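You operate a simulated robot arm through the tools that you are given. There is no shell and no other tool.

Carry out the task below with a simulated two-armed robot. There is one attempt and no reset: what you move stays moved.

TASK
Empty the sieve nest.
Fine: sieve into the COARSE dish, glass into the FINE dish; lid and sieve down on the bench, the glass alone back in the cradle. Set down upright: catch glass.
Where things are to end (x, y in the base frame): sieve lid within 0.06 m of [0.54, -0.34]; medium sieve within 0.06 m of [0.53, -0.46].

It is judged by the outcome, as a careful person would: the job done as asked, and still so three seconds after it is handed in. It fails if anything else is knocked over, pushed out of place, dropped, spilled or broken. Lids that push on must go on centred and level and be pressed home; caps that screw on are set level and turned clockwise until they are tight.

THE ROBOT
Two 7-joint arms with fingered hands on one trunk that stands fixed in place. Base frame: the origin is at the foot of the trunk, x ahead of it, y to its left, z up; the work surface is at about z = 0.82. Readings come in m, rad, newtons and seconds.
The left shoulder is at [0.072, 0.152, 1.234], the right one opposite. With the tool pointing down near the work surface each hand reaches from about 0.1 to 0.84 m from the base axis, measured 20 degrees to its own side. Payload 4 kg a hand.
The TCP of each hand is the grasp point between the finger pads, 0.03 m short of the fingertips. In the tool frame z runs along the fingers and y along their closing line. The gripper opens to 0.104 m; its body begins 0.035 m behind the TCP. The gripper is a hand of 3 fingers: y runs from the thumb to the fingers, the wrist lies at [-0.015, -0.104, -0.178] in the tool frame, and closing takes about 1.5 s.
Orientation is told as [roll, pitch, yaw] about the base's x, y, z axes, in that order, counted from this pose: with the fingers straight down and the wrist toward the robot, the tool's x, y and z point along [0, 1, 0], [1, 0, 0] and [0, 0, -1] of the base frame.

THE INTERFACE
- The arms move only by the tool nudge_tool. It takes "left_series", "right_series" or both (then of equal length, played together; a hand with none holds still); each is a list of rows, each an object (a shift or turn left out is 0, a gripper value left out holds the last) with "turn": the turn, a rotation vector about the base's x, y, z in units of 8 degrees (1.0 is 8 degrees), a list of three; "slide": the shift along the base's x, y, z in units of 20 mm (1.0 is 20 mm), a list of three. In form: [{"turn": [rx, ry, rz], "slide": [tx, ty, tz]}, ...]. A call has 1 to 20 rows; each row shifts and turns the commanded pose from where the row before left it. "left_gripper" and "right_gripper" are, for a hand that has rows, the closure in counts, from 0 (fully open) to 255 (shut), set as the call begins (left out, the last holds). A call with a number of a shift or a turn outside -1 to 1 is refused whole. A row lasts 0.2 s, in which the tool goes at most 0.05 m and 0.15 rad; a call with a longer step from one row to the next is refused whole, and so is a gripper value outside its range. Where a pose cannot be reached the arm comes as near as it can. A force on the tool above 40 N (or 10 N above the force at the start of the call, whichever is more), or a blocked arm, ends the call early, and 0.2 s more pass. Each finger travels about 0.153 m/s and halts on what it meets, pressing with about 25 N; the grip force reading is that of the motor and also rises with nothing between the fingers. The clock runs only during rows and for 0.2 s after the last one: add rows that do not move to give the fingers time. It gives the time, the measured TCP pose, the force on the tool (base axes), the opening and the grip force at its end, in the units of the frame above (readings bear some noise), with the torque about the TCP (base axes, N m) and any sound that the robot's microphone picked up, and new pictures: "pictures" is both (left out), scene, wrist or none (wrist: the cameras of the hands that moved).
- Cameras (640 x 400 px; columns grow to the right, rows downward): "scene" is now at [0.1273, -0.0448, 1.4573]; the picture's right is [-0.47, -0.88, -0.00], its down [-0.54, 0.29, -0.79] and it looks along [0.70, -0.37, -0.62] (base axes); focal length 289 px, centre (320, 200). "left" rides on the left gripper at [-0.064, -0.094, -0.117] in its tool frame; the picture's right is [-0.72, -0.33, 0.61], its down [0.64, -0.65, 0.40] and it looks along [0.27, 0.68, 0.68] (tool axes); focal length 238 px, centre (320, 200). "right" rides on the right gripper at [0.064, -0.094, -0.117] in its tool frame; the picture's right is [-0.72, 0.33, -0.61], its down [-0.64, -0.65, 0.40] and it looks along [-0.27, 0.68, 0.68] (tool axes); focal length 238 px, centre (320, 200). There is no depth. A picture from a camera that has moved, and an enlarged one, comes with that camera's place and axes in the base frame and with its lens.
- raise_lower(by): slides the trunk up (or, below 0, down) by that many m; the arms and the scene camera ride with it, the base frame stays. It gives what a move gives, with no picture.
- finger_targets(index, middle, thumb_bend, thumb_turn, hand): sets how far each is bent, from 0 (flat) to 1 (curled in); at 0.3 the hand is open as for a grip, at 0.7 the pads meet at the TCP. One left out holds its place. A second passes; each finger stops where it meets its share of the squeeze, and holds until it gets a number again. A gripper value or a shape takes the hand back. It gives what a move gives, with no picture; readings hold the bend of each and the force on the fingers (four entries, about 0 where the hand has none), thumb and palm. thumb_turn goes from beside the hand (0) to across from the fingers (1), as for a grip.
- preshape(shape, hand): the hand has 3 fingers and takes this shape, open, in about a second: jaw (thumb against the fingers, like two jaws); tri (thumb and two fingers); tip (a fingertip pinch); poke (one finger out to press); point (the index stretched); flat (the hand flat); cup (the hand cupped); fist (a fist). The gripper value then closes the fingers along that shape, each until it touches; the sizes above hold for jaw. It gives what a move gives, with no picture.
- aim_head(pan, tilt): turns the head with the scene camera to pan (to the left, within 1.501 rad either way) and tilt (down, from -0.506 to 1.204), counted from straight ahead of the robot. It gives what a move gives, and a new picture of the scene camera.
- inspect(camera, box): a new picture of the part [left, top, right, bottom] of that camera's present view, enlarged. No time passes.
- sign_off(): hands the job in; it is judged then, once.

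Nothing tells you positions but the pictures and the camera data. Unless the task says otherwise, let go and move clear before handing in.

The tools are called after "Emit:" as name(argument=value, ...) on one line, values as JSON. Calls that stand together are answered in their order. nudge_tool: Moves the arms, as the interface text tells. Its arguments: {"type":"object","properties":{"left_series":{"type":"array","items":{"type":"object","properties":{"turn":{"type":"array","items":{"type":"number"}},"slide":{"type":"array","items":{"type":"number"}}}}},"left_gripper":{"type":"number"},"right_series":{"type":"array","items":{"type":"object","properties":{"turn":{"type":"array","items":{"type":"number"}},"slide":{"type":"array","items":{"type":"number"}}}}},"right_gripper":{"type":"number"},"pictures":{"type":"string","enum":["both","scene","wrist","none"]}},"required":[]} The other tools are called the same way: raise_lower (by) moves the trunk up or down; preshape (shape, hand) gives the hand a shape; finger_targets (index, middle, thumb_bend, thumb_turn, hand) moves the fingers one by one; aim_head (pan, tilt) turns the head that bears the scene camera; inspect (camera, box) takes an enlarged picture of a part of a camera's view; sign_off () hands the job in.

At the start:

```text
time: 0.0
left_eef_pos: [0.6079, -0.0712, 1.2151]
left_tool_rot: [0.001, 0.002, 0.001]
left_force: [0.0, -0.6, -0.4]
left_wrist_torque: [-0.04, 0.02, 0.03]
left_gripper_width: 0.1037
left_gripper_force: 0.0
left_shape: jaw
left_bend: [0.3, 0.3, 0.3, 0.98]
left_finger forces: [0.0, 0.0, 0.0, 0.0, 0.0, 0.0]
right_eef_pos: [0.3847, -0.477, 1.1578]
right_tool_rot: [-0.001, -0.003, 0.001]
right_force: [-0.1, 0.4, -0.8]
right_wrist_torque: [-0.01, 0.02, 0.02]
right_gripper_width: 0.1037
right_gripper_force: 0.1
right_shape: jaw
right_bend: [0.3, 0.3, 0.3, 0.98]
right_finger forces: [0.0, 0.0, 0.0, 0.0, 0.0, 0.0]
trunk travel left (down, up): [-0.65, 0.29]
head pan, tilt (commanded): [-0.487, 0.66]
```

scene: 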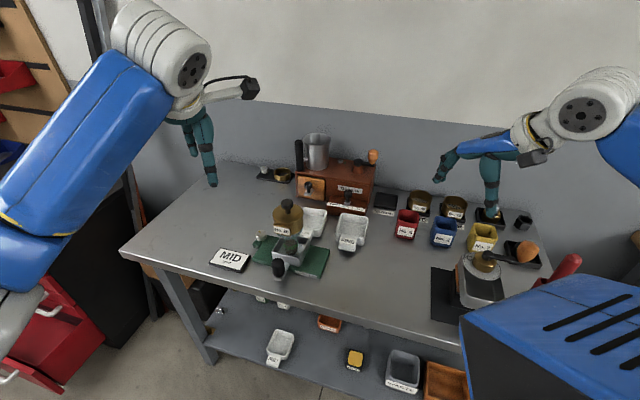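
right: 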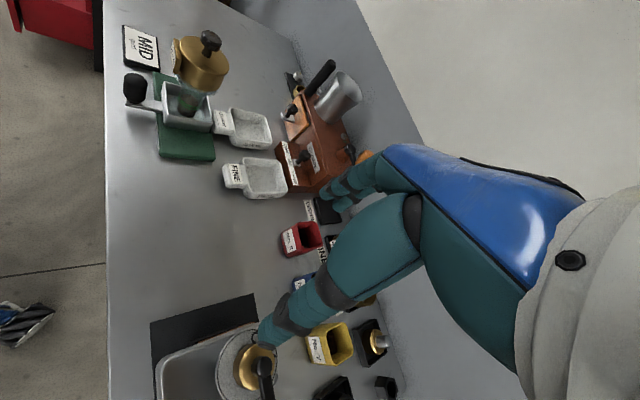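
left: 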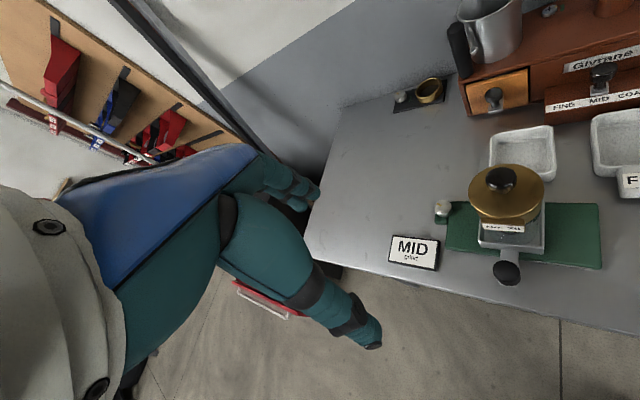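

I see a bench with a sieve nest (brass lid and sieve on top of a catch glass in a cradle with a handle, on a green mat), two white dishes behind it, and other items to the right. I'll look closer before moving anything.

Emit:
inspect(camera="scene", box=[200, 180, 380, 292])

Emit:
inspect(camera="left", box=[380, 100, 640, 300])

Emit:
inspect(camera="right", box=[100, 0, 360, 220])

Emit:
inspect(camera="scene", box=[370, 170, 560, 330])

```text
3.56 times, centred on (290, 236) of scene
camera zoom: at [0.1273, -0.0448, 1.4573], right [-0.47, -0.88, 0.0], down [-0.54, 0.29, -0.79], along [0.7, -0.37, -0.62], focal length 1028 px, centre (427, 72)
```

zoom: 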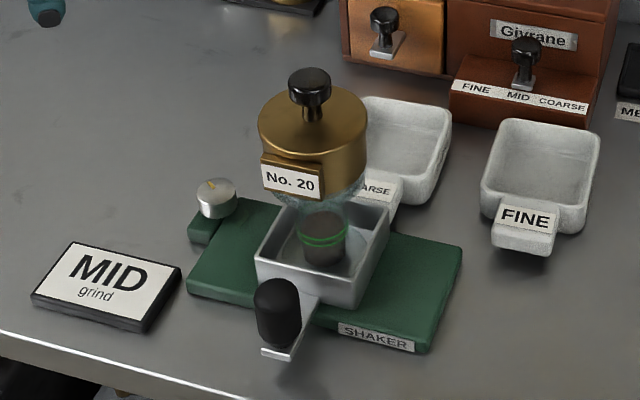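

```text
2.00 times, centred on (510, 200) of left
camera zoom: at [0.5132, -0.1357, 1.3343], right [-0.33, -0.72, -0.61], down [-0.65, 0.64, -0.4], along [0.68, 0.27, -0.68], focal length 477 px, centre (-60, 200)
```

zoom: 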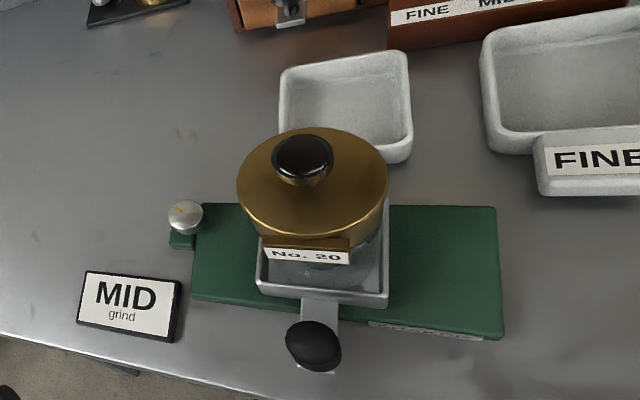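

```text
1.82 times, centred on (230, 110) of right
camera zoom: at [0.291, -0.4136, 1.2742], right [0.33, -0.72, 0.61], down [-0.65, -0.64, -0.4], along [0.68, -0.27, -0.68], focal length 433 px, centre (484, 364)
```

zoom: 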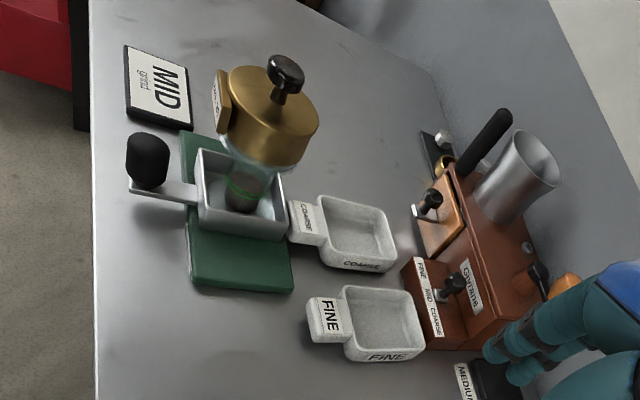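

```text
2.50 times, centred on (465, 250) of scene
camera zoom: at [0.1273, -0.0448, 1.4573], right [-0.47, -0.88, 0.0], down [-0.54, 0.29, -0.79], along [0.7, -0.37, -0.62], focal length 723 px, centre (-42, 75)
```

zoom: 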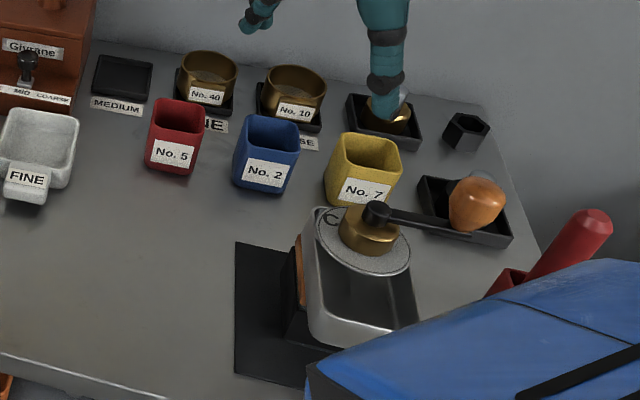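

The bench is rotated about 45° to the robot; the nest axis looks to be near (0.654, -0.233), with the COARSE dish near (0.755, -0.35) and the FINE dish near (0.67, -0.445). I'll zoom in further for measurements.

Emit:
inspect(camera="scene", box=[250, 190, 330, 290])

Emit:
inspect(camera="right", box=[120, 20, 240, 170])

Emit:
inspect(camera="left", box=[430, 150, 570, 300])

```text
4.00 times, centred on (290, 240) of scene
camera zoom: at [0.1273, -0.0448, 1.4573], right [-0.47, -0.88, 0.0], down [-0.54, 0.29, -0.79], along [0.7, -0.37, -0.62], focal length 1157 px, centre (440, 40)
```

zoom: 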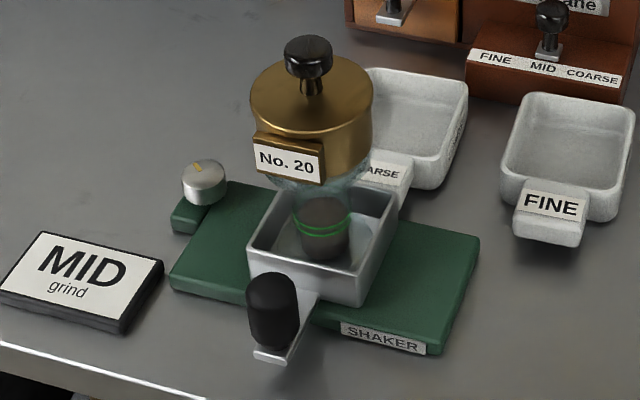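

```text
2.67 times, centred on (180, 95) of right
camera zoom: at [0.291, -0.4136, 1.2742], right [0.33, -0.72, 0.61], down [-0.65, -0.64, -0.4], along [0.68, -0.27, -0.68], focal length 636 px, centre (693, 480)
```

zoom: 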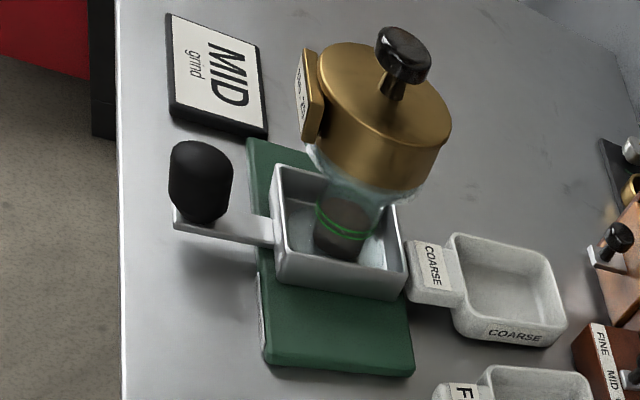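

```text
2.67 times, centred on (500, 225) of left
camera zoom: at [0.5132, -0.1357, 1.3343], right [-0.33, -0.72, -0.61], down [-0.65, 0.64, -0.4], along [0.68, 0.27, -0.68], focal length 636 px, centre (-160, 133)
```

zoom: 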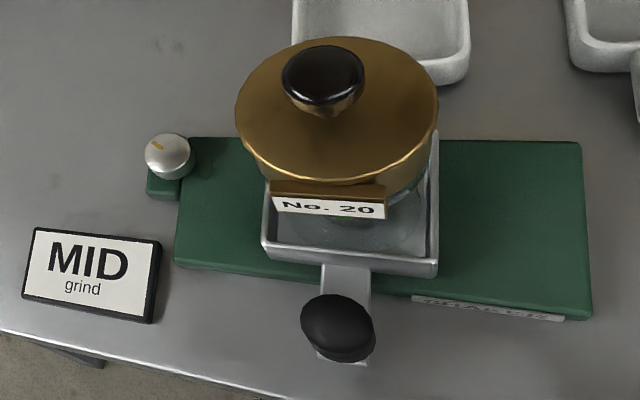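

The nest stacks a lid (knob top at z≈1.016), a No. 20 brass sieve and a tapered glass whose base is at z≈0.837 in the tray. I'll move the left hand off to the left, turned so its camera watches the nest, to leave room for the right hand.

Emit:
nudge_tool(left_series=[{"slide": [0, 1, 0], "turn": [0, 0, -1]}, {"slide": [0, 1, 0], "turn": [0, 0, -1]}, {"slide": [-0.5, 1, 0], "turn": [0, 0, -1]}, {"slide": [-0.5, 1, 0], "turn": [0, 0, -1]}, {"slide": [-0.5, 1, 0], "turn": [0, 0, -1]}, {"slide": [-0.5, 1, 0], "turn": [0, 0, -1]}, {"slide": [0, 1, 0], "turn": [0, 0, -1]}, {"slide": [0, 0, 0]}], pictures="both")

Emit:
aim_head(pan=-0.45, tilt=0.75)

```text
time: 1.8
left_eef_pos: [0.5668, 0.0722, 1.2157]
left_tool_rot: [-0.002, 0.002, -0.978]
left_force: [-0.4, -0.2, -0.2]
left_wrist_torque: [-0.02, 0.02, -0.01]
left_gripper_width: 0.1037
left_gripper_force: 0.1
left_shape: jaw
left_bend: [0.3, 0.3, 0.3, 0.98]
left_finger forces: [0.1, 0.1, 0.0, 0.0, 0.1, 0.0]
right_eef_pos: [0.3822, -0.4742, 1.1585]
right_tool_rot: [-0.003, -0.001, 0.001]
right_force: [-0.6, 0.3, -0.1]
right_wrist_torque: [-0.02, 0.01, 0.0]
right_gripper_width: 0.1037
right_gripper_force: 0.0
right_shape: jaw
right_bend: [0.3, 0.3, 0.3, 0.98]
right_finger forces: [0.0, 0.0, 0.0, 0.0, 0.0, 0.0]
trunk travel left (down, up): [-0.65, 0.29]
head pan, tilt (commanded): [-0.487, 0.66]
camera scene: at [0.1275, -0.0435, 1.4574], right [-0.47, -0.88, 0.0], down [-0.54, 0.29, -0.79], along [0.7, -0.37, -0.62], focal length 289 px, centre (320, 200)
camera left: at [0.4612, 0.1145, 1.3345], right [-0.78, -0.13, -0.61], down [0.17, 0.9, -0.4], along [0.6, -0.42, -0.68], focal length 238 px, centre (320, 200)
```

scene: 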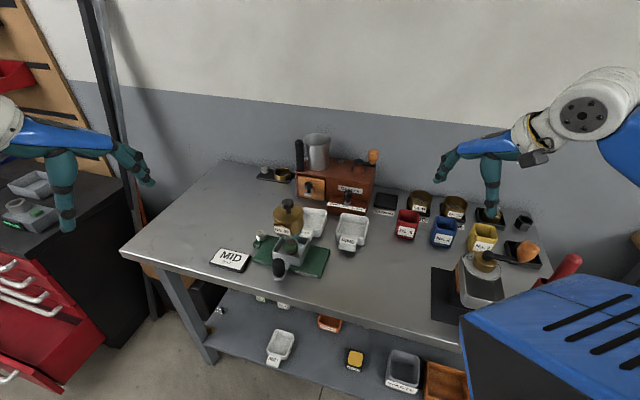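
left: 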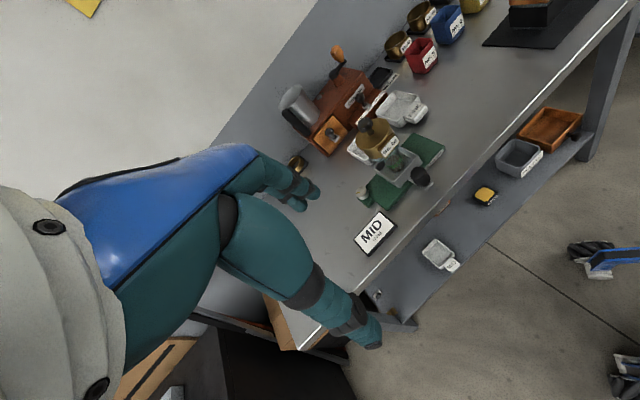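

```text
time: 2.5
left_eef_pos: [0.5682, 0.0726, 1.2163]
left_tool_rot: [-0.002, 0.002, -0.976]
left_force: [0.4, 0.3, 0.4]
left_wrist_torque: [-0.05, 0.01, 0.0]
left_gripper_width: 0.1036
left_gripper_force: 0.1
left_shape: jaw
left_bend: [0.3, 0.3, 0.3, 0.98]
left_finger forces: [0.1, 0.0, 0.0, 0.0, 0.0, 0.0]
right_eef_pos: [0.3831, -0.4748, 1.1587]
right_tool_rot: [-0.003, -0.002, 0.001]
right_force: [0.2, -0.5, 0.4]
right_wrist_torque: [-0.01, -0.01, 0.0]
right_gripper_width: 0.1039
right_gripper_force: 0.1
right_shape: jaw
right_bend: [0.3, 0.3, 0.3, 0.98]
right_finger forces: [0.0, 0.0, 0.0, 0.0, 0.1, 0.0]
trunk travel left (down, up): [-0.65, 0.29]
head pan, tilt (commanded): [-0.45, 0.75]
camera scene: at [0.1255, -0.0391, 1.4498], right [-0.43, -0.9, 0.0], down [-0.62, 0.3, -0.73], along [0.66, -0.32, -0.68], focal length 289 px, centre (320, 200)
```

scene: 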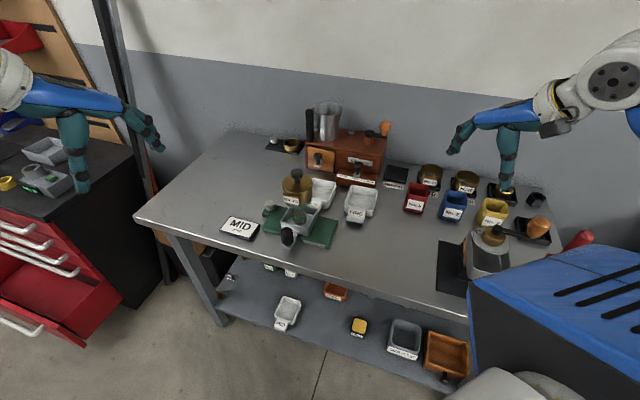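

The left hand is clear and its camera still sees the nest. I'll zoom in from both cameras to measure the nest more exactly.

Emit:
inspect(camera="left", box=[340, 70, 460, 220])

Emit:
inspect(camera="scene", box=[260, 160, 340, 250])

```text
2.67 times, centred on (400, 145) of left
camera zoom: at [0.461, 0.1146, 1.3346], right [-0.78, -0.13, -0.61], down [0.16, 0.9, -0.4], along [0.6, -0.42, -0.68], focal length 636 px, centre (107, 347)
```

zoom: 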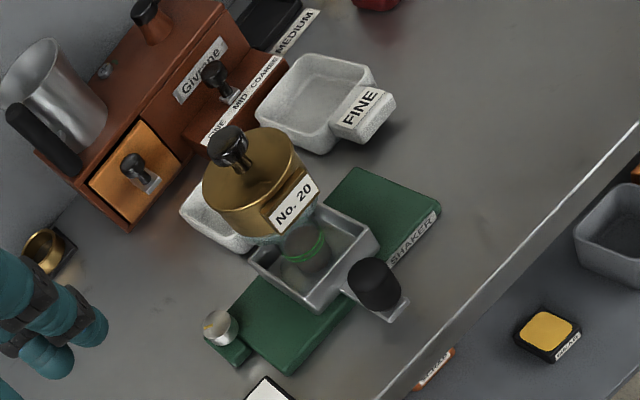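

```text
4.44 times, centred on (300, 205) of scene
camera zoom: at [0.1255, -0.0391, 1.4498], right [-0.43, -0.9, 0.0], down [-0.62, 0.3, -0.73], along [0.66, -0.32, -0.68], focal length 1286 px, centre (409, 178)
```

zoom: 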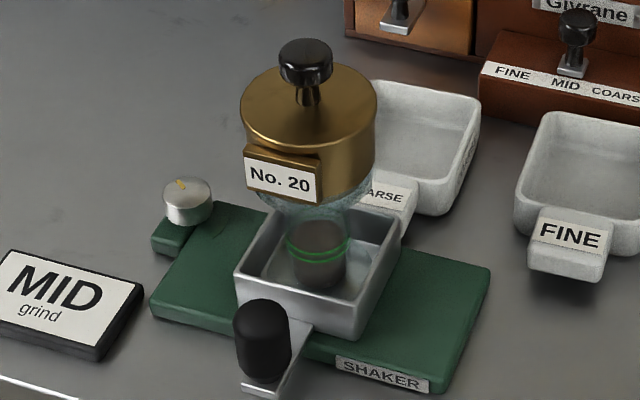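

The knob triangulates to about (0.648, -0.231, 1.02). I'll bring the right hand above it, fingers down and still 5 cm clear, to centre with the wrist camera.

Emit:
nudge_tool(right_series=[{"slide": [0.9, 0.85, 0]}, {"slide": [0.9, 0.85, 0]}, {"slide": [0.9, 0.85, 0]}, {"slide": [0.9, 0.85, 0]}, {"slide": [0.9, 0.85, 0]}, {"slide": [0.9, 0.85, -0.1]}, {"slide": [0.9, 0.85, -0.2]}, {"slide": [0.9, 0.85, -0.2]}, {"slide": [0.9, 0.85, -0.2]}, {"slide": [0.9, 0.85, -0.2]}, {"slide": [0.9, 0.85, -0.2]}, {"slide": [0.9, 0.85, -0.2]}, {"slide": [0.9, 0.85, -0.2]}, {"slide": [0.9, 0.85, -0.2]}, {}])

```text
time: 5.7
left_eef_pos: [0.5674, 0.0737, 1.2157]
left_tool_rot: [-0.002, -0.001, -0.975]
left_force: [0.2, -0.1, 0.3]
left_wrist_torque: [0.03, 0.0, -0.02]
left_gripper_width: 0.1035
left_gripper_force: 0.1
left_shape: jaw
left_bend: [0.3, 0.3, 0.3, 0.98]
left_finger forces: [0.1, 0.0, 0.0, 0.1, 0.1, 0.0]
right_eef_pos: [0.6354, -0.2369, 1.1235]
right_tool_rot: [-0.004, 0.0, 0.002]
right_force: [-0.3, -0.3, -0.1]
right_wrist_torque: [0.02, 0.0, 0.04]
right_gripper_width: 0.1035
right_gripper_force: 0.1
right_shape: jaw
right_bend: [0.3, 0.3, 0.3, 0.98]
right_finger forces: [0.0, 0.0, 0.0, 0.1, 0.0, 0.0]
trunk travel left (down, up): [-0.65, 0.29]
head pan, tilt (commanded): [-0.45, 0.75]
camera scene: at [0.1268, -0.0373, 1.4497], right [-0.43, -0.9, 0.0], down [-0.62, 0.3, -0.73], along [0.66, -0.32, -0.68], focal length 289 px, centre (320, 200)
camera right: at [0.5424, -0.1735, 1.2419], right [0.33, -0.72, 0.62], down [-0.65, -0.64, -0.4], along [0.69, -0.27, -0.68], focal length 238 px, centre (320, 200)
```

scene: 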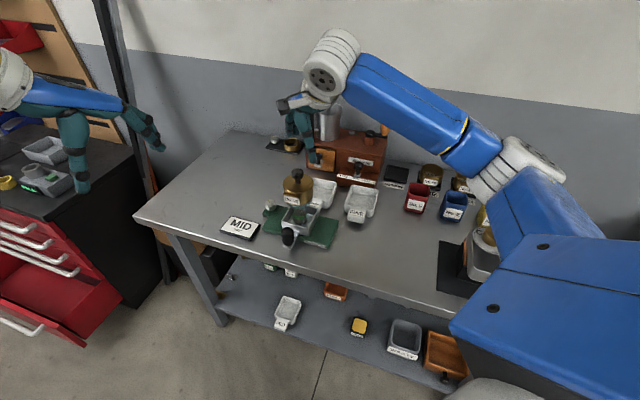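
right: 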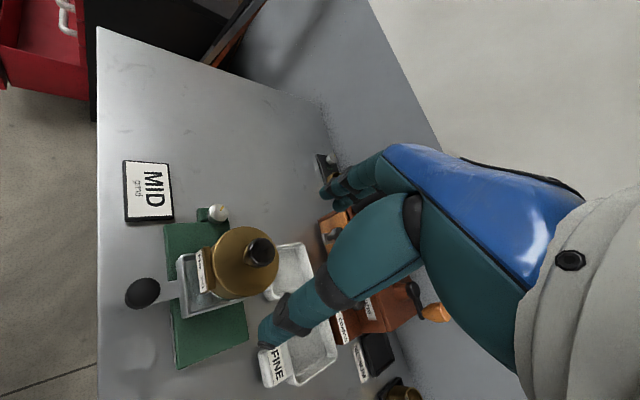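

The hand is near the knob; I'll zoom the right wrist view to fix the knob's position more precisely.

Emit:
inspect(camera="right", box=[190, 200, 310, 320])

Emit:
inspect(camera="scene", box=[250, 100, 350, 200])

Emit:
inspect(camera="left", box=[340, 70, 460, 220])

```text
3.33 times, centred on (250, 260) of right
camera zoom: at [0.5424, -0.1735, 1.2419], right [0.33, -0.72, 0.62], down [-0.65, -0.64, -0.4], along [0.69, -0.27, -0.68], focal length 794 px, centre (553, 0)
```

zoom: 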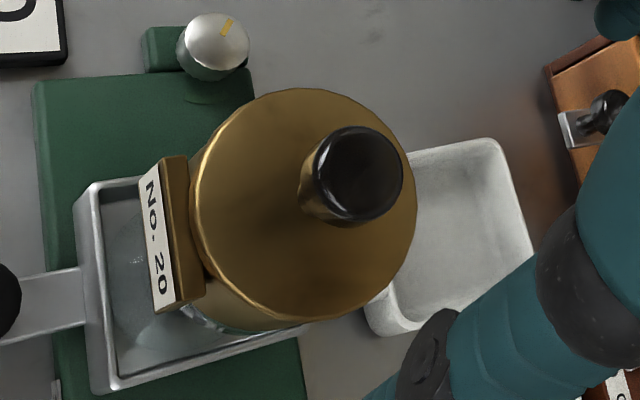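

```text
4.00 times, centred on (300, 150) of scene
camera zoom: at [0.1268, -0.0373, 1.4497], right [-0.43, -0.9, 0.0], down [-0.62, 0.3, -0.73], along [0.66, -0.32, -0.68], focal length 1157 px, centre (400, 400)
```

zoom: 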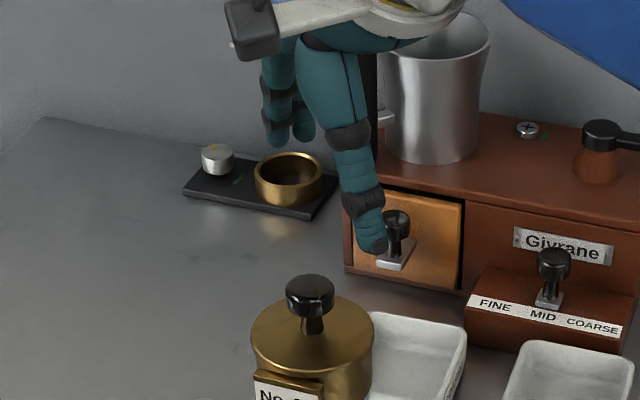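

```text
2.67 times, centred on (400, 145) of left
camera zoom: at [0.4606, 0.1156, 1.3347], right [-0.78, -0.13, -0.61], down [0.16, 0.9, -0.41], along [0.6, -0.42, -0.68], focal length 636 px, centre (107, 347)
```

zoom: 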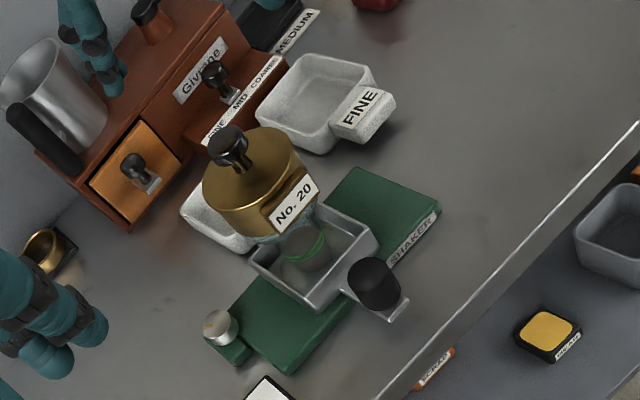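

The wrist view puts the knob at about (0.656, -0.230, 1.018). I'll lower toward it, stopping with the fingertips just above the knob top, and check alignment.

Emit:
nudge_tool(right_series=[{"slide": [0.25, 0.07, -0.75]}, {"slide": [0.25, 0.07, -0.75]}, {"slide": [0.25, 0.08, -0.75]}, {"slide": [0.25, 0.08, -0.75]}, {}, {}])

Emit:
inspect(camera="right", box=[200, 140, 400, 340])

Emit:
inspect(camera="scene", box=[250, 130, 350, 230])

Emit:
inspect(camera="left", box=[340, 70, 460, 190])

```text
time: 7.1
left_eef_pos: [0.5669, 0.0743, 1.216]
left_tool_rot: [-0.001, -0.001, -0.975]
left_force: [0.5, -0.3, 0.5]
left_wrist_torque: [-0.01, 0.0, 0.02]
left_gripper_width: 0.1034
left_gripper_force: 0.1
left_shape: jaw
left_bend: [0.3, 0.3, 0.3, 0.98]
left_finger forces: [0.0, 0.0, 0.0, 0.0, 0.0, 0.0]
right_eef_pos: [0.6539, -0.232, 1.0644]
right_tool_rot: [-0.002, -0.003, 0.002]
right_force: [-0.3, 1.1, -0.5]
right_wrist_torque: [0.01, -0.02, 0.03]
right_gripper_width: 0.1035
right_gripper_force: 0.1
right_shape: jaw
right_bend: [0.3, 0.3, 0.3, 0.98]
right_finger forces: [0.0, 0.0, 0.0, 0.1, 0.0, 0.0]
trunk travel left (down, up): [-0.65, 0.29]
head pan, tilt (commanded): [-0.45, 0.75]
camera scene: at [0.1267, -0.0379, 1.4497], right [-0.43, -0.9, 0.0], down [-0.62, 0.3, -0.73], along [0.66, -0.32, -0.68], focal length 289 px, centre (320, 200)
camera right: at [0.5617, -0.168, 1.1815], right [0.33, -0.72, 0.62], down [-0.65, -0.64, -0.4], along [0.69, -0.27, -0.68], focal length 238 px, centre (320, 200)
```

scene: 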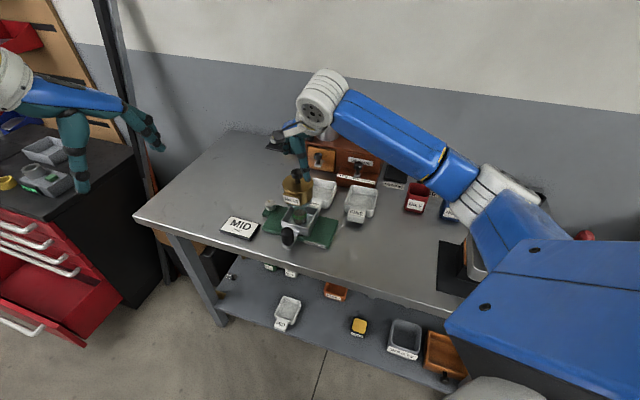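
right: 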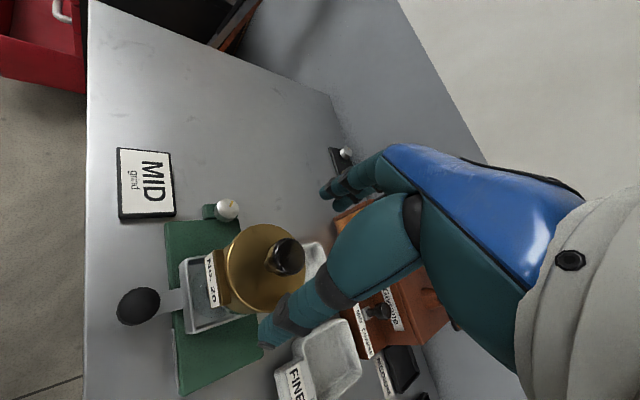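

```text
2.00 times, centred on (300, 240) of right
camera zoom: at [0.5617, -0.168, 1.1815], right [0.33, -0.72, 0.62], down [-0.65, -0.64, -0.4], along [0.69, -0.27, -0.68], focal length 477 px, centre (360, 120)
```

zoom: 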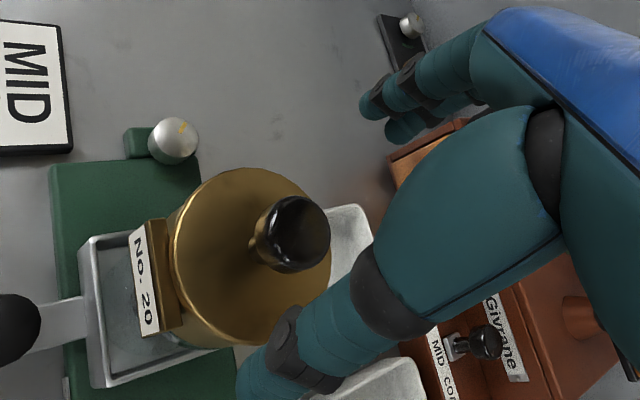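

```text
4.00 times, centred on (300, 180) of scene
camera zoom: at [0.1267, -0.0379, 1.4497], right [-0.43, -0.9, 0.0], down [-0.62, 0.3, -0.73], along [0.66, -0.32, -0.68], focal length 1157 px, centre (400, 280)
```

zoom: 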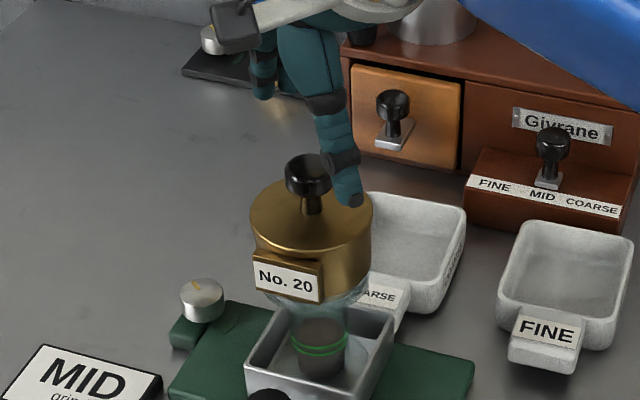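

```text
3.33 times, centred on (400, 130) of left
camera zoom: at [0.4607, 0.115, 1.3347], right [-0.78, -0.13, -0.61], down [0.16, 0.9, -0.4], along [0.6, -0.42, -0.68], focal length 794 px, centre (53, 433)
```

zoom: 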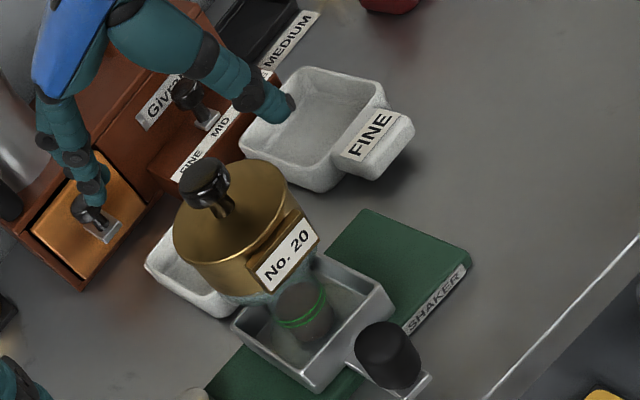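

The TCP's vertical line passes right through the knob in the wrist view (predicted pixel (292, 256), seen (292, 256)). I'll descend to TCP z≈1.013 so the pads straddle the knob head.

Emit:
nudge_tool(right_series=[{"slide": [0, 0, -0.6]}, {"slide": [0, 0, -0.6]}, {"slide": [0, 0, -0.6]}, {"slide": [0, 0, -0.5]}, {"slide": [0, 0, -0.25]}, {}, {}])

Emit:
inspect(camera="right", box=[200, 140, 400, 340])

Emit:
inspect(camera="scene", box=[250, 130, 350, 230])

Emit:
inspect(camera="left", box=[340, 70, 460, 190])

```text
time: 8.7
left_eef_pos: [0.5675, 0.0723, 1.2162]
left_tool_rot: [-0.002, 0.001, -0.976]
left_force: [-0.5, 0.1, 0.6]
left_wrist_torque: [0.01, 0.01, -0.01]
left_gripper_width: 0.1038
left_gripper_force: 0.1
left_shape: jaw
left_bend: [0.3, 0.3, 0.3, 0.98]
left_finger forces: [0.1, 0.1, 0.0, 0.0, 0.0, 0.1]
right_eef_pos: [0.6541, -0.2299, 1.0138]
right_tool_rot: [-0.002, -0.001, 0.002]
right_force: [0.1, -0.5, 0.3]
right_wrist_torque: [0.02, 0.05, -0.02]
right_gripper_width: 0.104
right_gripper_force: 0.1
right_shape: jaw
right_bend: [0.3, 0.3, 0.3, 0.98]
right_finger forces: [0.1, 0.0, 0.1, 0.1, 0.0, 0.1]
trunk travel left (down, up): [-0.65, 0.29]
head pan, tilt (commanded): [-0.45, 0.75]
camera scene: at [0.127, -0.0379, 1.4496], right [-0.43, -0.9, 0.0], down [-0.62, 0.3, -0.73], along [0.66, -0.32, -0.68], focal length 289 px, centre (320, 200)
camera right: at [0.5609, -0.1673, 1.1306], right [0.33, -0.72, 0.62], down [-0.65, -0.64, -0.4], along [0.68, -0.27, -0.68], focal length 238 px, centre (320, 200)
```

scene: 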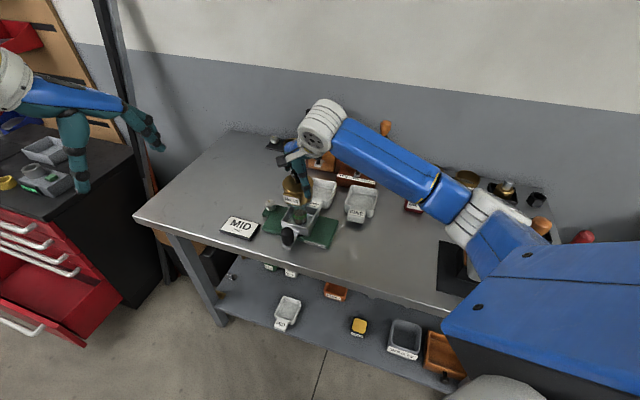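
right: 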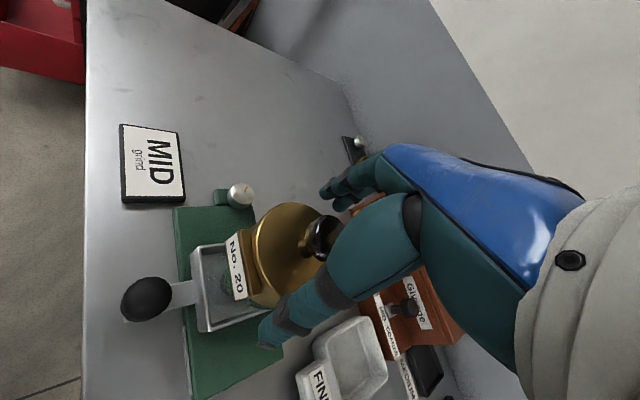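

```text
2.00 times, centred on (300, 240) of right
camera zoom: at [0.5609, -0.1673, 1.1306], right [0.33, -0.72, 0.62], down [-0.65, -0.64, -0.4], along [0.68, -0.27, -0.68], focal length 477 px, centre (360, 120)
```

zoom: 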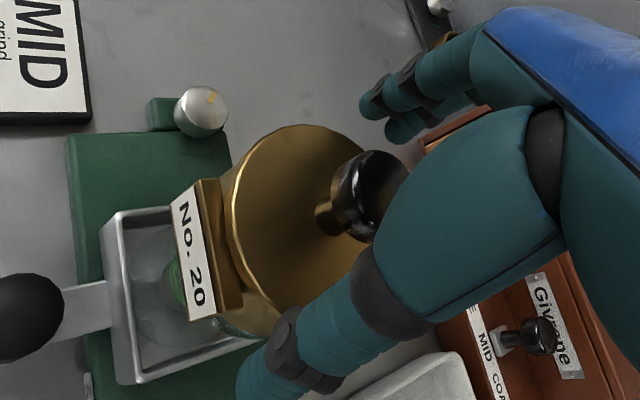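

```text
4.00 times, centred on (300, 180) of scene
camera zoom: at [0.127, -0.0379, 1.4496], right [-0.43, -0.9, 0.0], down [-0.62, 0.3, -0.73], along [0.66, -0.32, -0.68], focal length 1157 px, centre (400, 280)
```

zoom: 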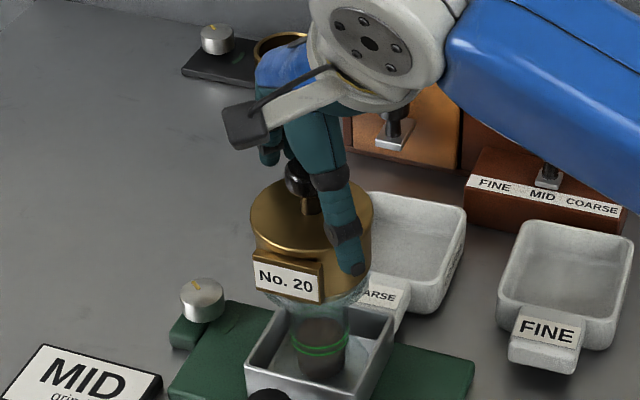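

```text
3.33 times, centred on (400, 130) of left
camera zoom: at [0.4611, 0.115, 1.3345], right [-0.78, -0.13, -0.61], down [0.16, 0.9, -0.4], along [0.6, -0.42, -0.68], focal length 794 px, centre (53, 433)
```

zoom: 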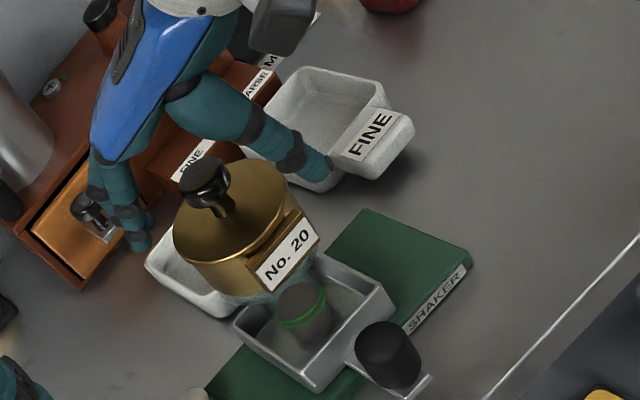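

The pads straddle the knob in all three views. I'll close the fingers part way first and look before gripping.

Emit:
nudge_tool(right_series=[{}, {}, {}, {}, {}, {}], right_gripper=150)

Emit:
inspect(camera="right", box=[200, 140, 400, 340])

Emit:
inspect(camera="left", box=[360, 70, 440, 150])

Emit:
inspect(camera="scene", box=[270, 140, 330, 200])

```text
time: 10.1
left_eef_pos: [0.5644, 0.0742, 1.2176]
left_tool_rot: [0.001, -0.001, -0.975]
left_force: [0.8, -0.5, -0.8]
left_wrist_torque: [-0.01, 0.0, -0.02]
left_gripper_width: 0.1037
left_gripper_force: 0.0
left_shape: jaw
left_bend: [0.3, 0.3, 0.3, 0.98]
left_finger forces: [0.0, 0.0, 0.1, 0.1, 0.0, 0.1]
right_eef_pos: [0.6526, -0.2296, 1.0188]
right_tool_rot: [-0.005, -0.009, 0.0]
right_force: [4.0, -3.3, 25.8]
right_wrist_torque: [-0.12, -0.52, -0.11]
right_gripper_width: 0.0543
right_gripper_force: 25.0
right_shape: jaw
right_bend: [0.74, 0.43, 0.68, 1.0]
right_finger forces: [19.5, 13.2, 0.0, 0.0, 26.4, 0.0]
trunk travel left (down, up): [-0.65, 0.29]
head pan, tilt (commanded): [-0.45, 0.75]
camera scene: at [0.1213, -0.0365, 1.4505], right [-0.43, -0.9, 0.0], down [-0.61, 0.3, -0.73], along [0.66, -0.32, -0.68], focal length 289 px, centre (320, 200)
camera right: at [0.5581, -0.1664, 1.1346], right [0.32, -0.72, 0.62], down [-0.65, -0.64, -0.41], along [0.69, -0.27, -0.67], focal length 238 px, centre (320, 200)
```

scene: 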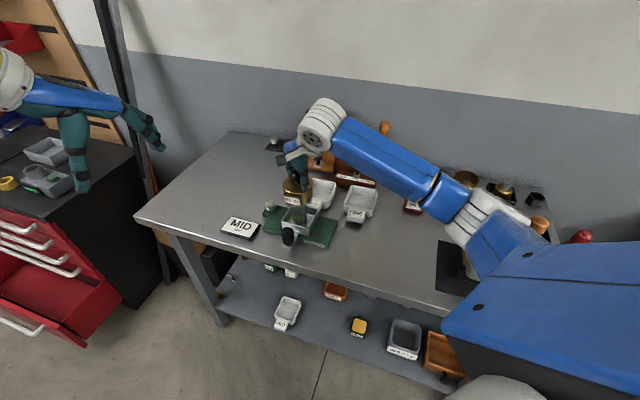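
right: 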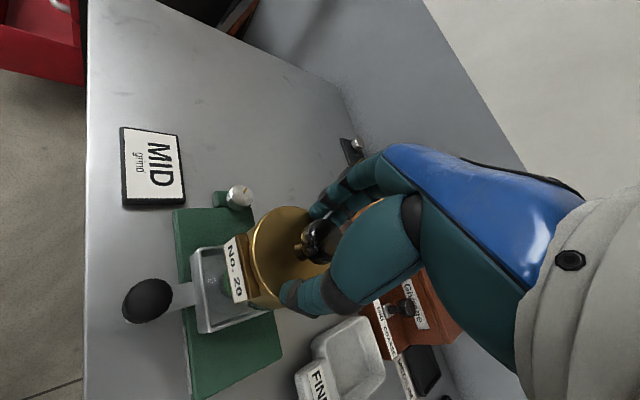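

```text
2.00 times, centred on (300, 240) of right
camera zoom: at [0.5581, -0.1664, 1.1346], right [0.32, -0.72, 0.62], down [-0.65, -0.64, -0.41], along [0.69, -0.27, -0.67], focal length 477 px, centre (360, 120)
```

zoom: 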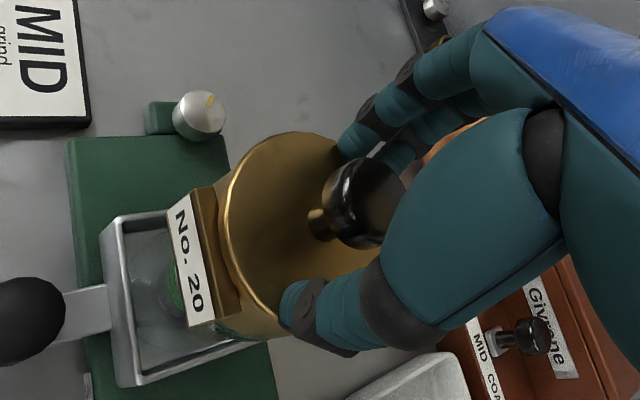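

```text
5.00 times, centred on (400, 110) of left
camera zoom: at [0.4573, 0.1163, 1.3362], right [-0.78, -0.13, -0.61], down [0.17, 0.9, -0.41], along [0.61, -0.42, -0.68], focal length 1192 px, centre (-80, 650)
```

zoom: 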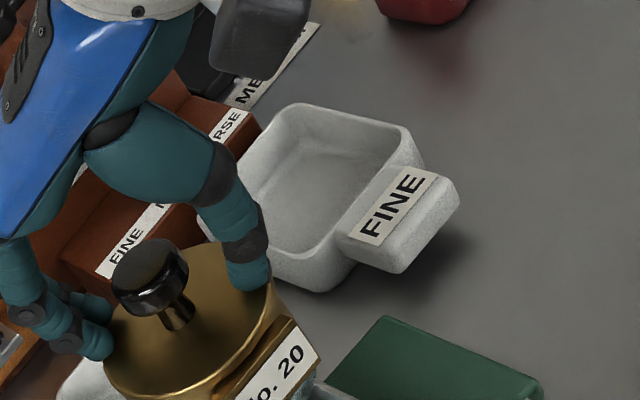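

```text
6.67 times, centred on (300, 170) of scene
camera zoom: at [0.1213, -0.0365, 1.4505], right [-0.43, -0.9, 0.0], down [-0.61, 0.3, -0.73], along [0.66, -0.32, -0.68], focal length 1928 px, centre (453, 400)
```

zoom: 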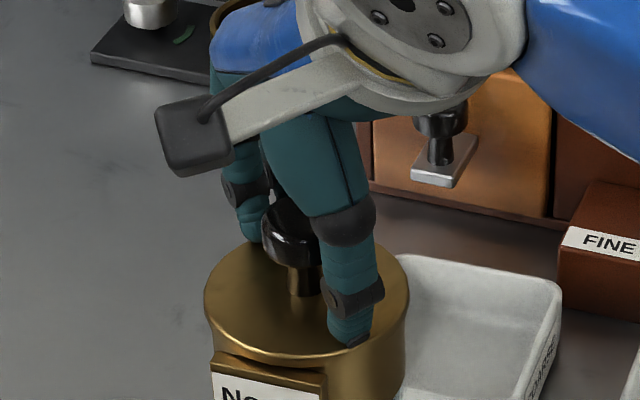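

Closing arcs the fingertips downward, so they are pressing on the lid top with about 26 N. I'll raise the hand 16 mm to relieve that, then look again.

Emit:
nudge_tool(right_series=[{"slide": [0, 0, 0.3]}, {"slide": [0, 0, 0.3]}, {"slide": [0, 0, 0.2]}, {}, {}], right_gripper=130)

Emit:
inspect(camera="right", box=[200, 140, 400, 340])

Emit:
inspect(camera="left", box=[360, 70, 440, 150])

Emit:
inspect(camera="scene", box=[260, 140, 340, 240])

```text
time: 11.3
left_eef_pos: [0.5676, 0.0726, 1.2169]
left_tool_rot: [-0.001, 0.001, -0.977]
left_force: [0.1, -0.2, 0.6]
left_wrist_torque: [0.02, 0.0, 0.0]
left_gripper_width: 0.1036
left_gripper_force: 0.1
left_shape: jaw
left_bend: [0.3, 0.3, 0.3, 0.98]
left_finger forces: [0.0, 0.0, 0.0, 0.0, 0.0, 0.1]
right_eef_pos: [0.6543, -0.2322, 1.0285]
right_tool_rot: [0.0, 0.001, 0.001]
right_force: [0.5, 0.7, -0.8]
right_wrist_torque: [-0.01, 0.01, 0.01]
right_gripper_width: 0.034
right_gripper_force: 24.8
right_shape: jaw
right_bend: [0.76, 0.52, 0.81, 1.0]
right_finger forces: [3.6, 0.0, 0.0, 0.0, 3.3, 0.1]
trunk travel left (down, up): [-0.65, 0.29]
head pan, tilt (commanded): [-0.45, 0.75]
camera scene: at [0.1275, -0.038, 1.4496], right [-0.43, -0.9, 0.0], down [-0.62, 0.3, -0.73], along [0.66, -0.32, -0.68], focal length 289 px, centre (320, 200)
camera right: at [0.5616, -0.1686, 1.1453], right [0.33, -0.72, 0.62], down [-0.65, -0.64, -0.4], along [0.68, -0.27, -0.68], focal length 238 px, centre (320, 200)
```

scene: 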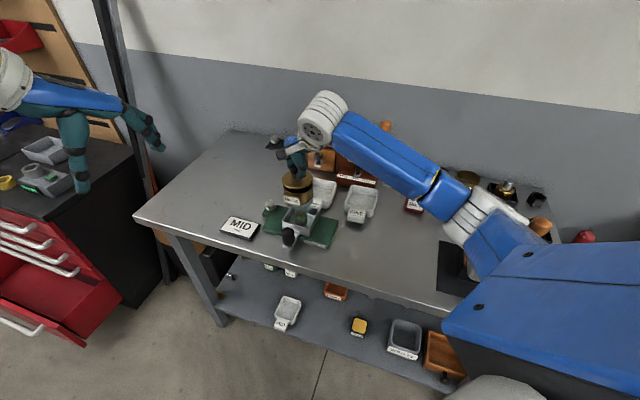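
right: 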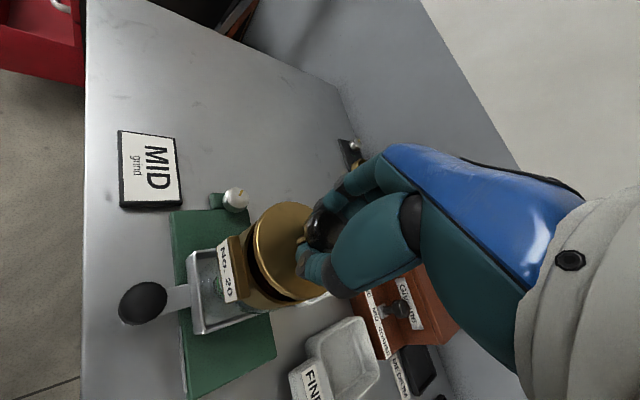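

```text
2.00 times, centred on (300, 240) of right
camera zoom: at [0.5616, -0.1686, 1.1453], right [0.33, -0.72, 0.62], down [-0.65, -0.64, -0.4], along [0.68, -0.27, -0.68], focal length 477 px, centre (360, 120)
```

zoom: 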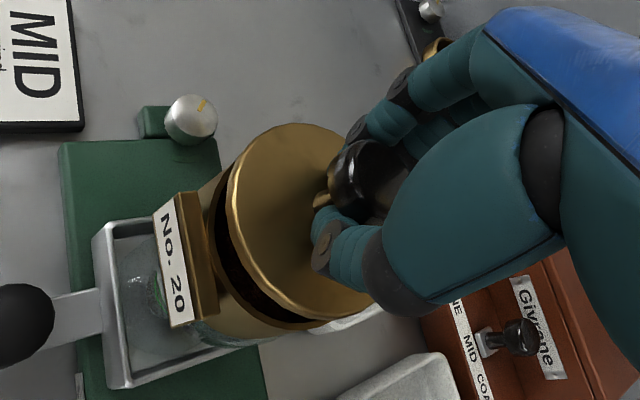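

```text
5.00 times, centred on (400, 110) of left
camera zoom: at [0.4615, 0.115, 1.3343], right [-0.78, -0.13, -0.61], down [0.16, 0.9, -0.4], along [0.6, -0.42, -0.68], focal length 1192 px, centre (-80, 650)
```

zoom: 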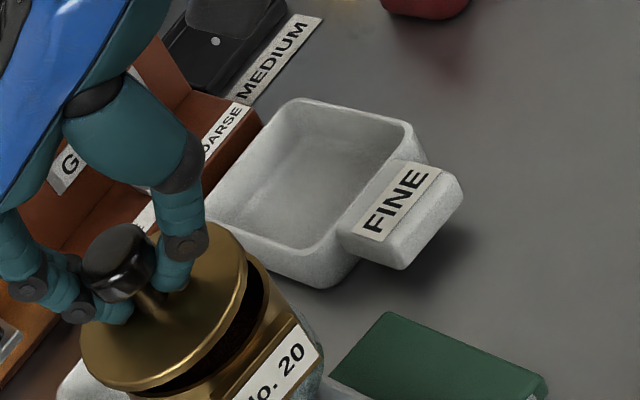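

```text
4.00 times, centred on (300, 190) of scene
camera zoom: at [0.1275, -0.038, 1.4496], right [-0.43, -0.9, 0.0], down [-0.62, 0.3, -0.73], along [0.66, -0.32, -0.68], focal length 1157 px, centre (400, 240)
```

zoom: 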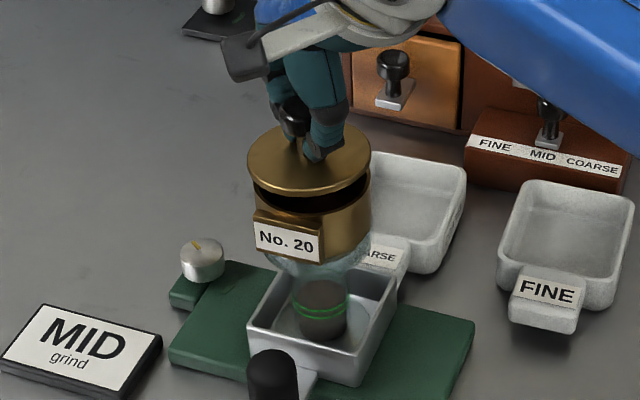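

The fingers came in under the knob head and the lid has already lifted off the sieve a little; the sieve and glass stayed put. I'll close firmly on the knob before lifting further.

Emit:
nudge_tool(right_series=[{}, {}, {}, {}, {}, {}], right_gripper=230)

Emit:
inspect(camera="right", box=[200, 140, 400, 340])

Emit:
inspect(camera="left", box=[360, 70, 440, 150])

Emit:
inspect(camera="scene", box=[260, 140, 340, 240])

```text
time: 12.7
left_eef_pos: [0.5662, 0.0725, 1.2161]
left_tool_rot: [-0.002, 0.0, -0.977]
left_force: [0.2, 0.0, 0.2]
left_wrist_torque: [-0.03, 0.0, 0.0]
left_gripper_width: 0.1039
left_gripper_force: 0.0
left_shape: jaw
left_bend: [0.3, 0.3, 0.3, 0.98]
left_finger forces: [0.0, 0.1, 0.0, 0.1, 0.0, 0.0]
right_eef_pos: [0.6551, -0.2323, 1.0299]
right_tool_rot: [-0.001, -0.001, 0.001]
right_force: [-0.3, -0.4, -0.9]
right_wrist_torque: [0.03, 0.04, 0.05]
right_gripper_width: 0.0141
right_gripper_force: 25.3
right_shape: jaw
right_bend: [0.74, 0.7, 0.79, 1.0]
right_finger forces: [12.0, 6.2, 0.1, 0.1, 14.2, 0.0]
trunk travel left (down, up): [-0.65, 0.29]
head pan, tilt (commanded): [-0.45, 0.75]
camera scene: at [0.1272, -0.038, 1.4496], right [-0.43, -0.9, 0.0], down [-0.62, 0.3, -0.73], along [0.66, -0.32, -0.68], focal length 289 px, centre (320, 200)
camera right: at [0.5614, -0.1686, 1.1457], right [0.33, -0.72, 0.62], down [-0.65, -0.64, -0.4], along [0.68, -0.27, -0.68], focal length 238 px, centre (320, 200)
```

scene: 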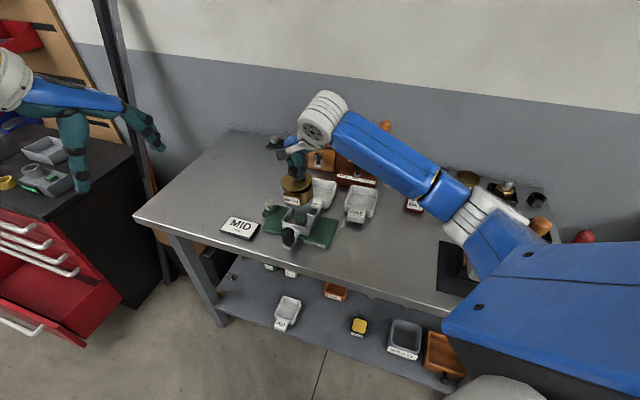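
right: 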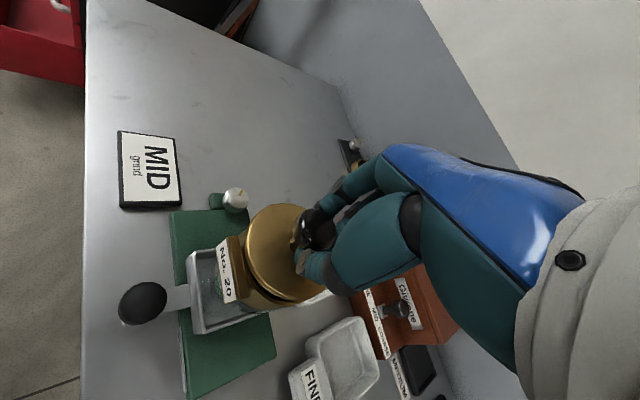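

```text
2.00 times, centred on (300, 240) of right
camera zoom: at [0.5614, -0.1686, 1.1457], right [0.33, -0.72, 0.62], down [-0.65, -0.64, -0.4], along [0.68, -0.27, -0.68], focal length 477 px, centre (360, 120)
```

zoom: 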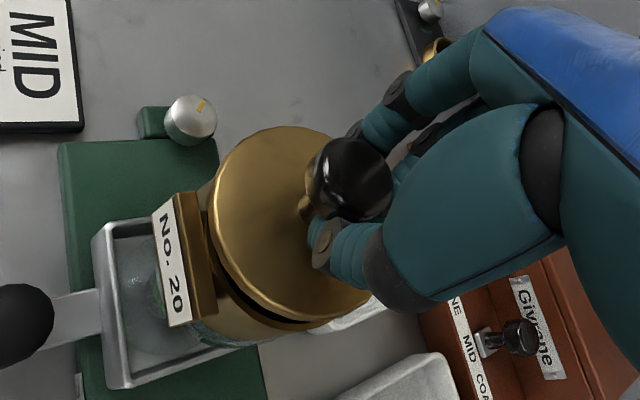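

```text
5.00 times, centred on (400, 110) of left
camera zoom: at [0.4612, 0.1149, 1.3345], right [-0.78, -0.13, -0.61], down [0.16, 0.9, -0.4], along [0.6, -0.42, -0.68], focal length 1192 px, centre (-80, 650)
```

zoom: 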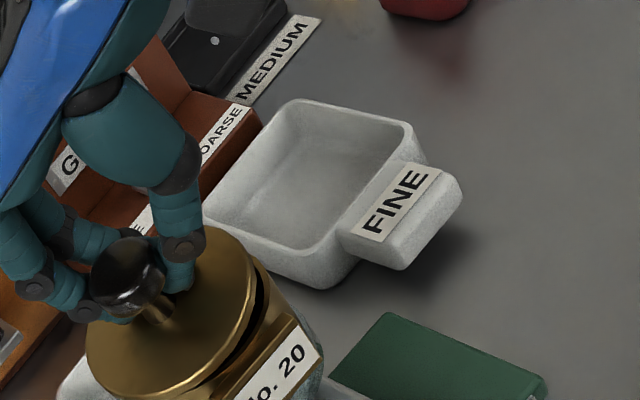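

```text
4.00 times, centred on (300, 190) of scene
camera zoom: at [0.1272, -0.038, 1.4496], right [-0.43, -0.9, 0.0], down [-0.62, 0.3, -0.73], along [0.66, -0.32, -0.68], focal length 1157 px, centre (400, 240)
```

zoom: 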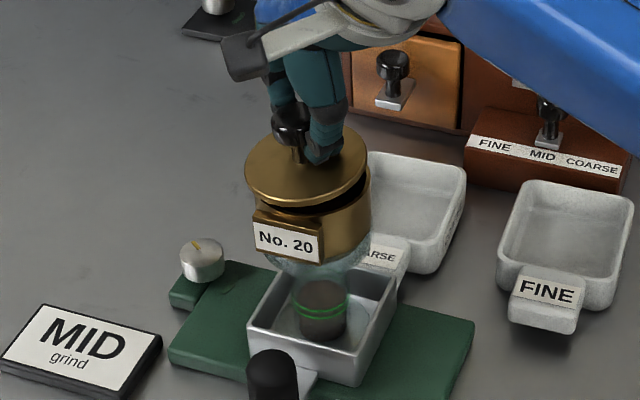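

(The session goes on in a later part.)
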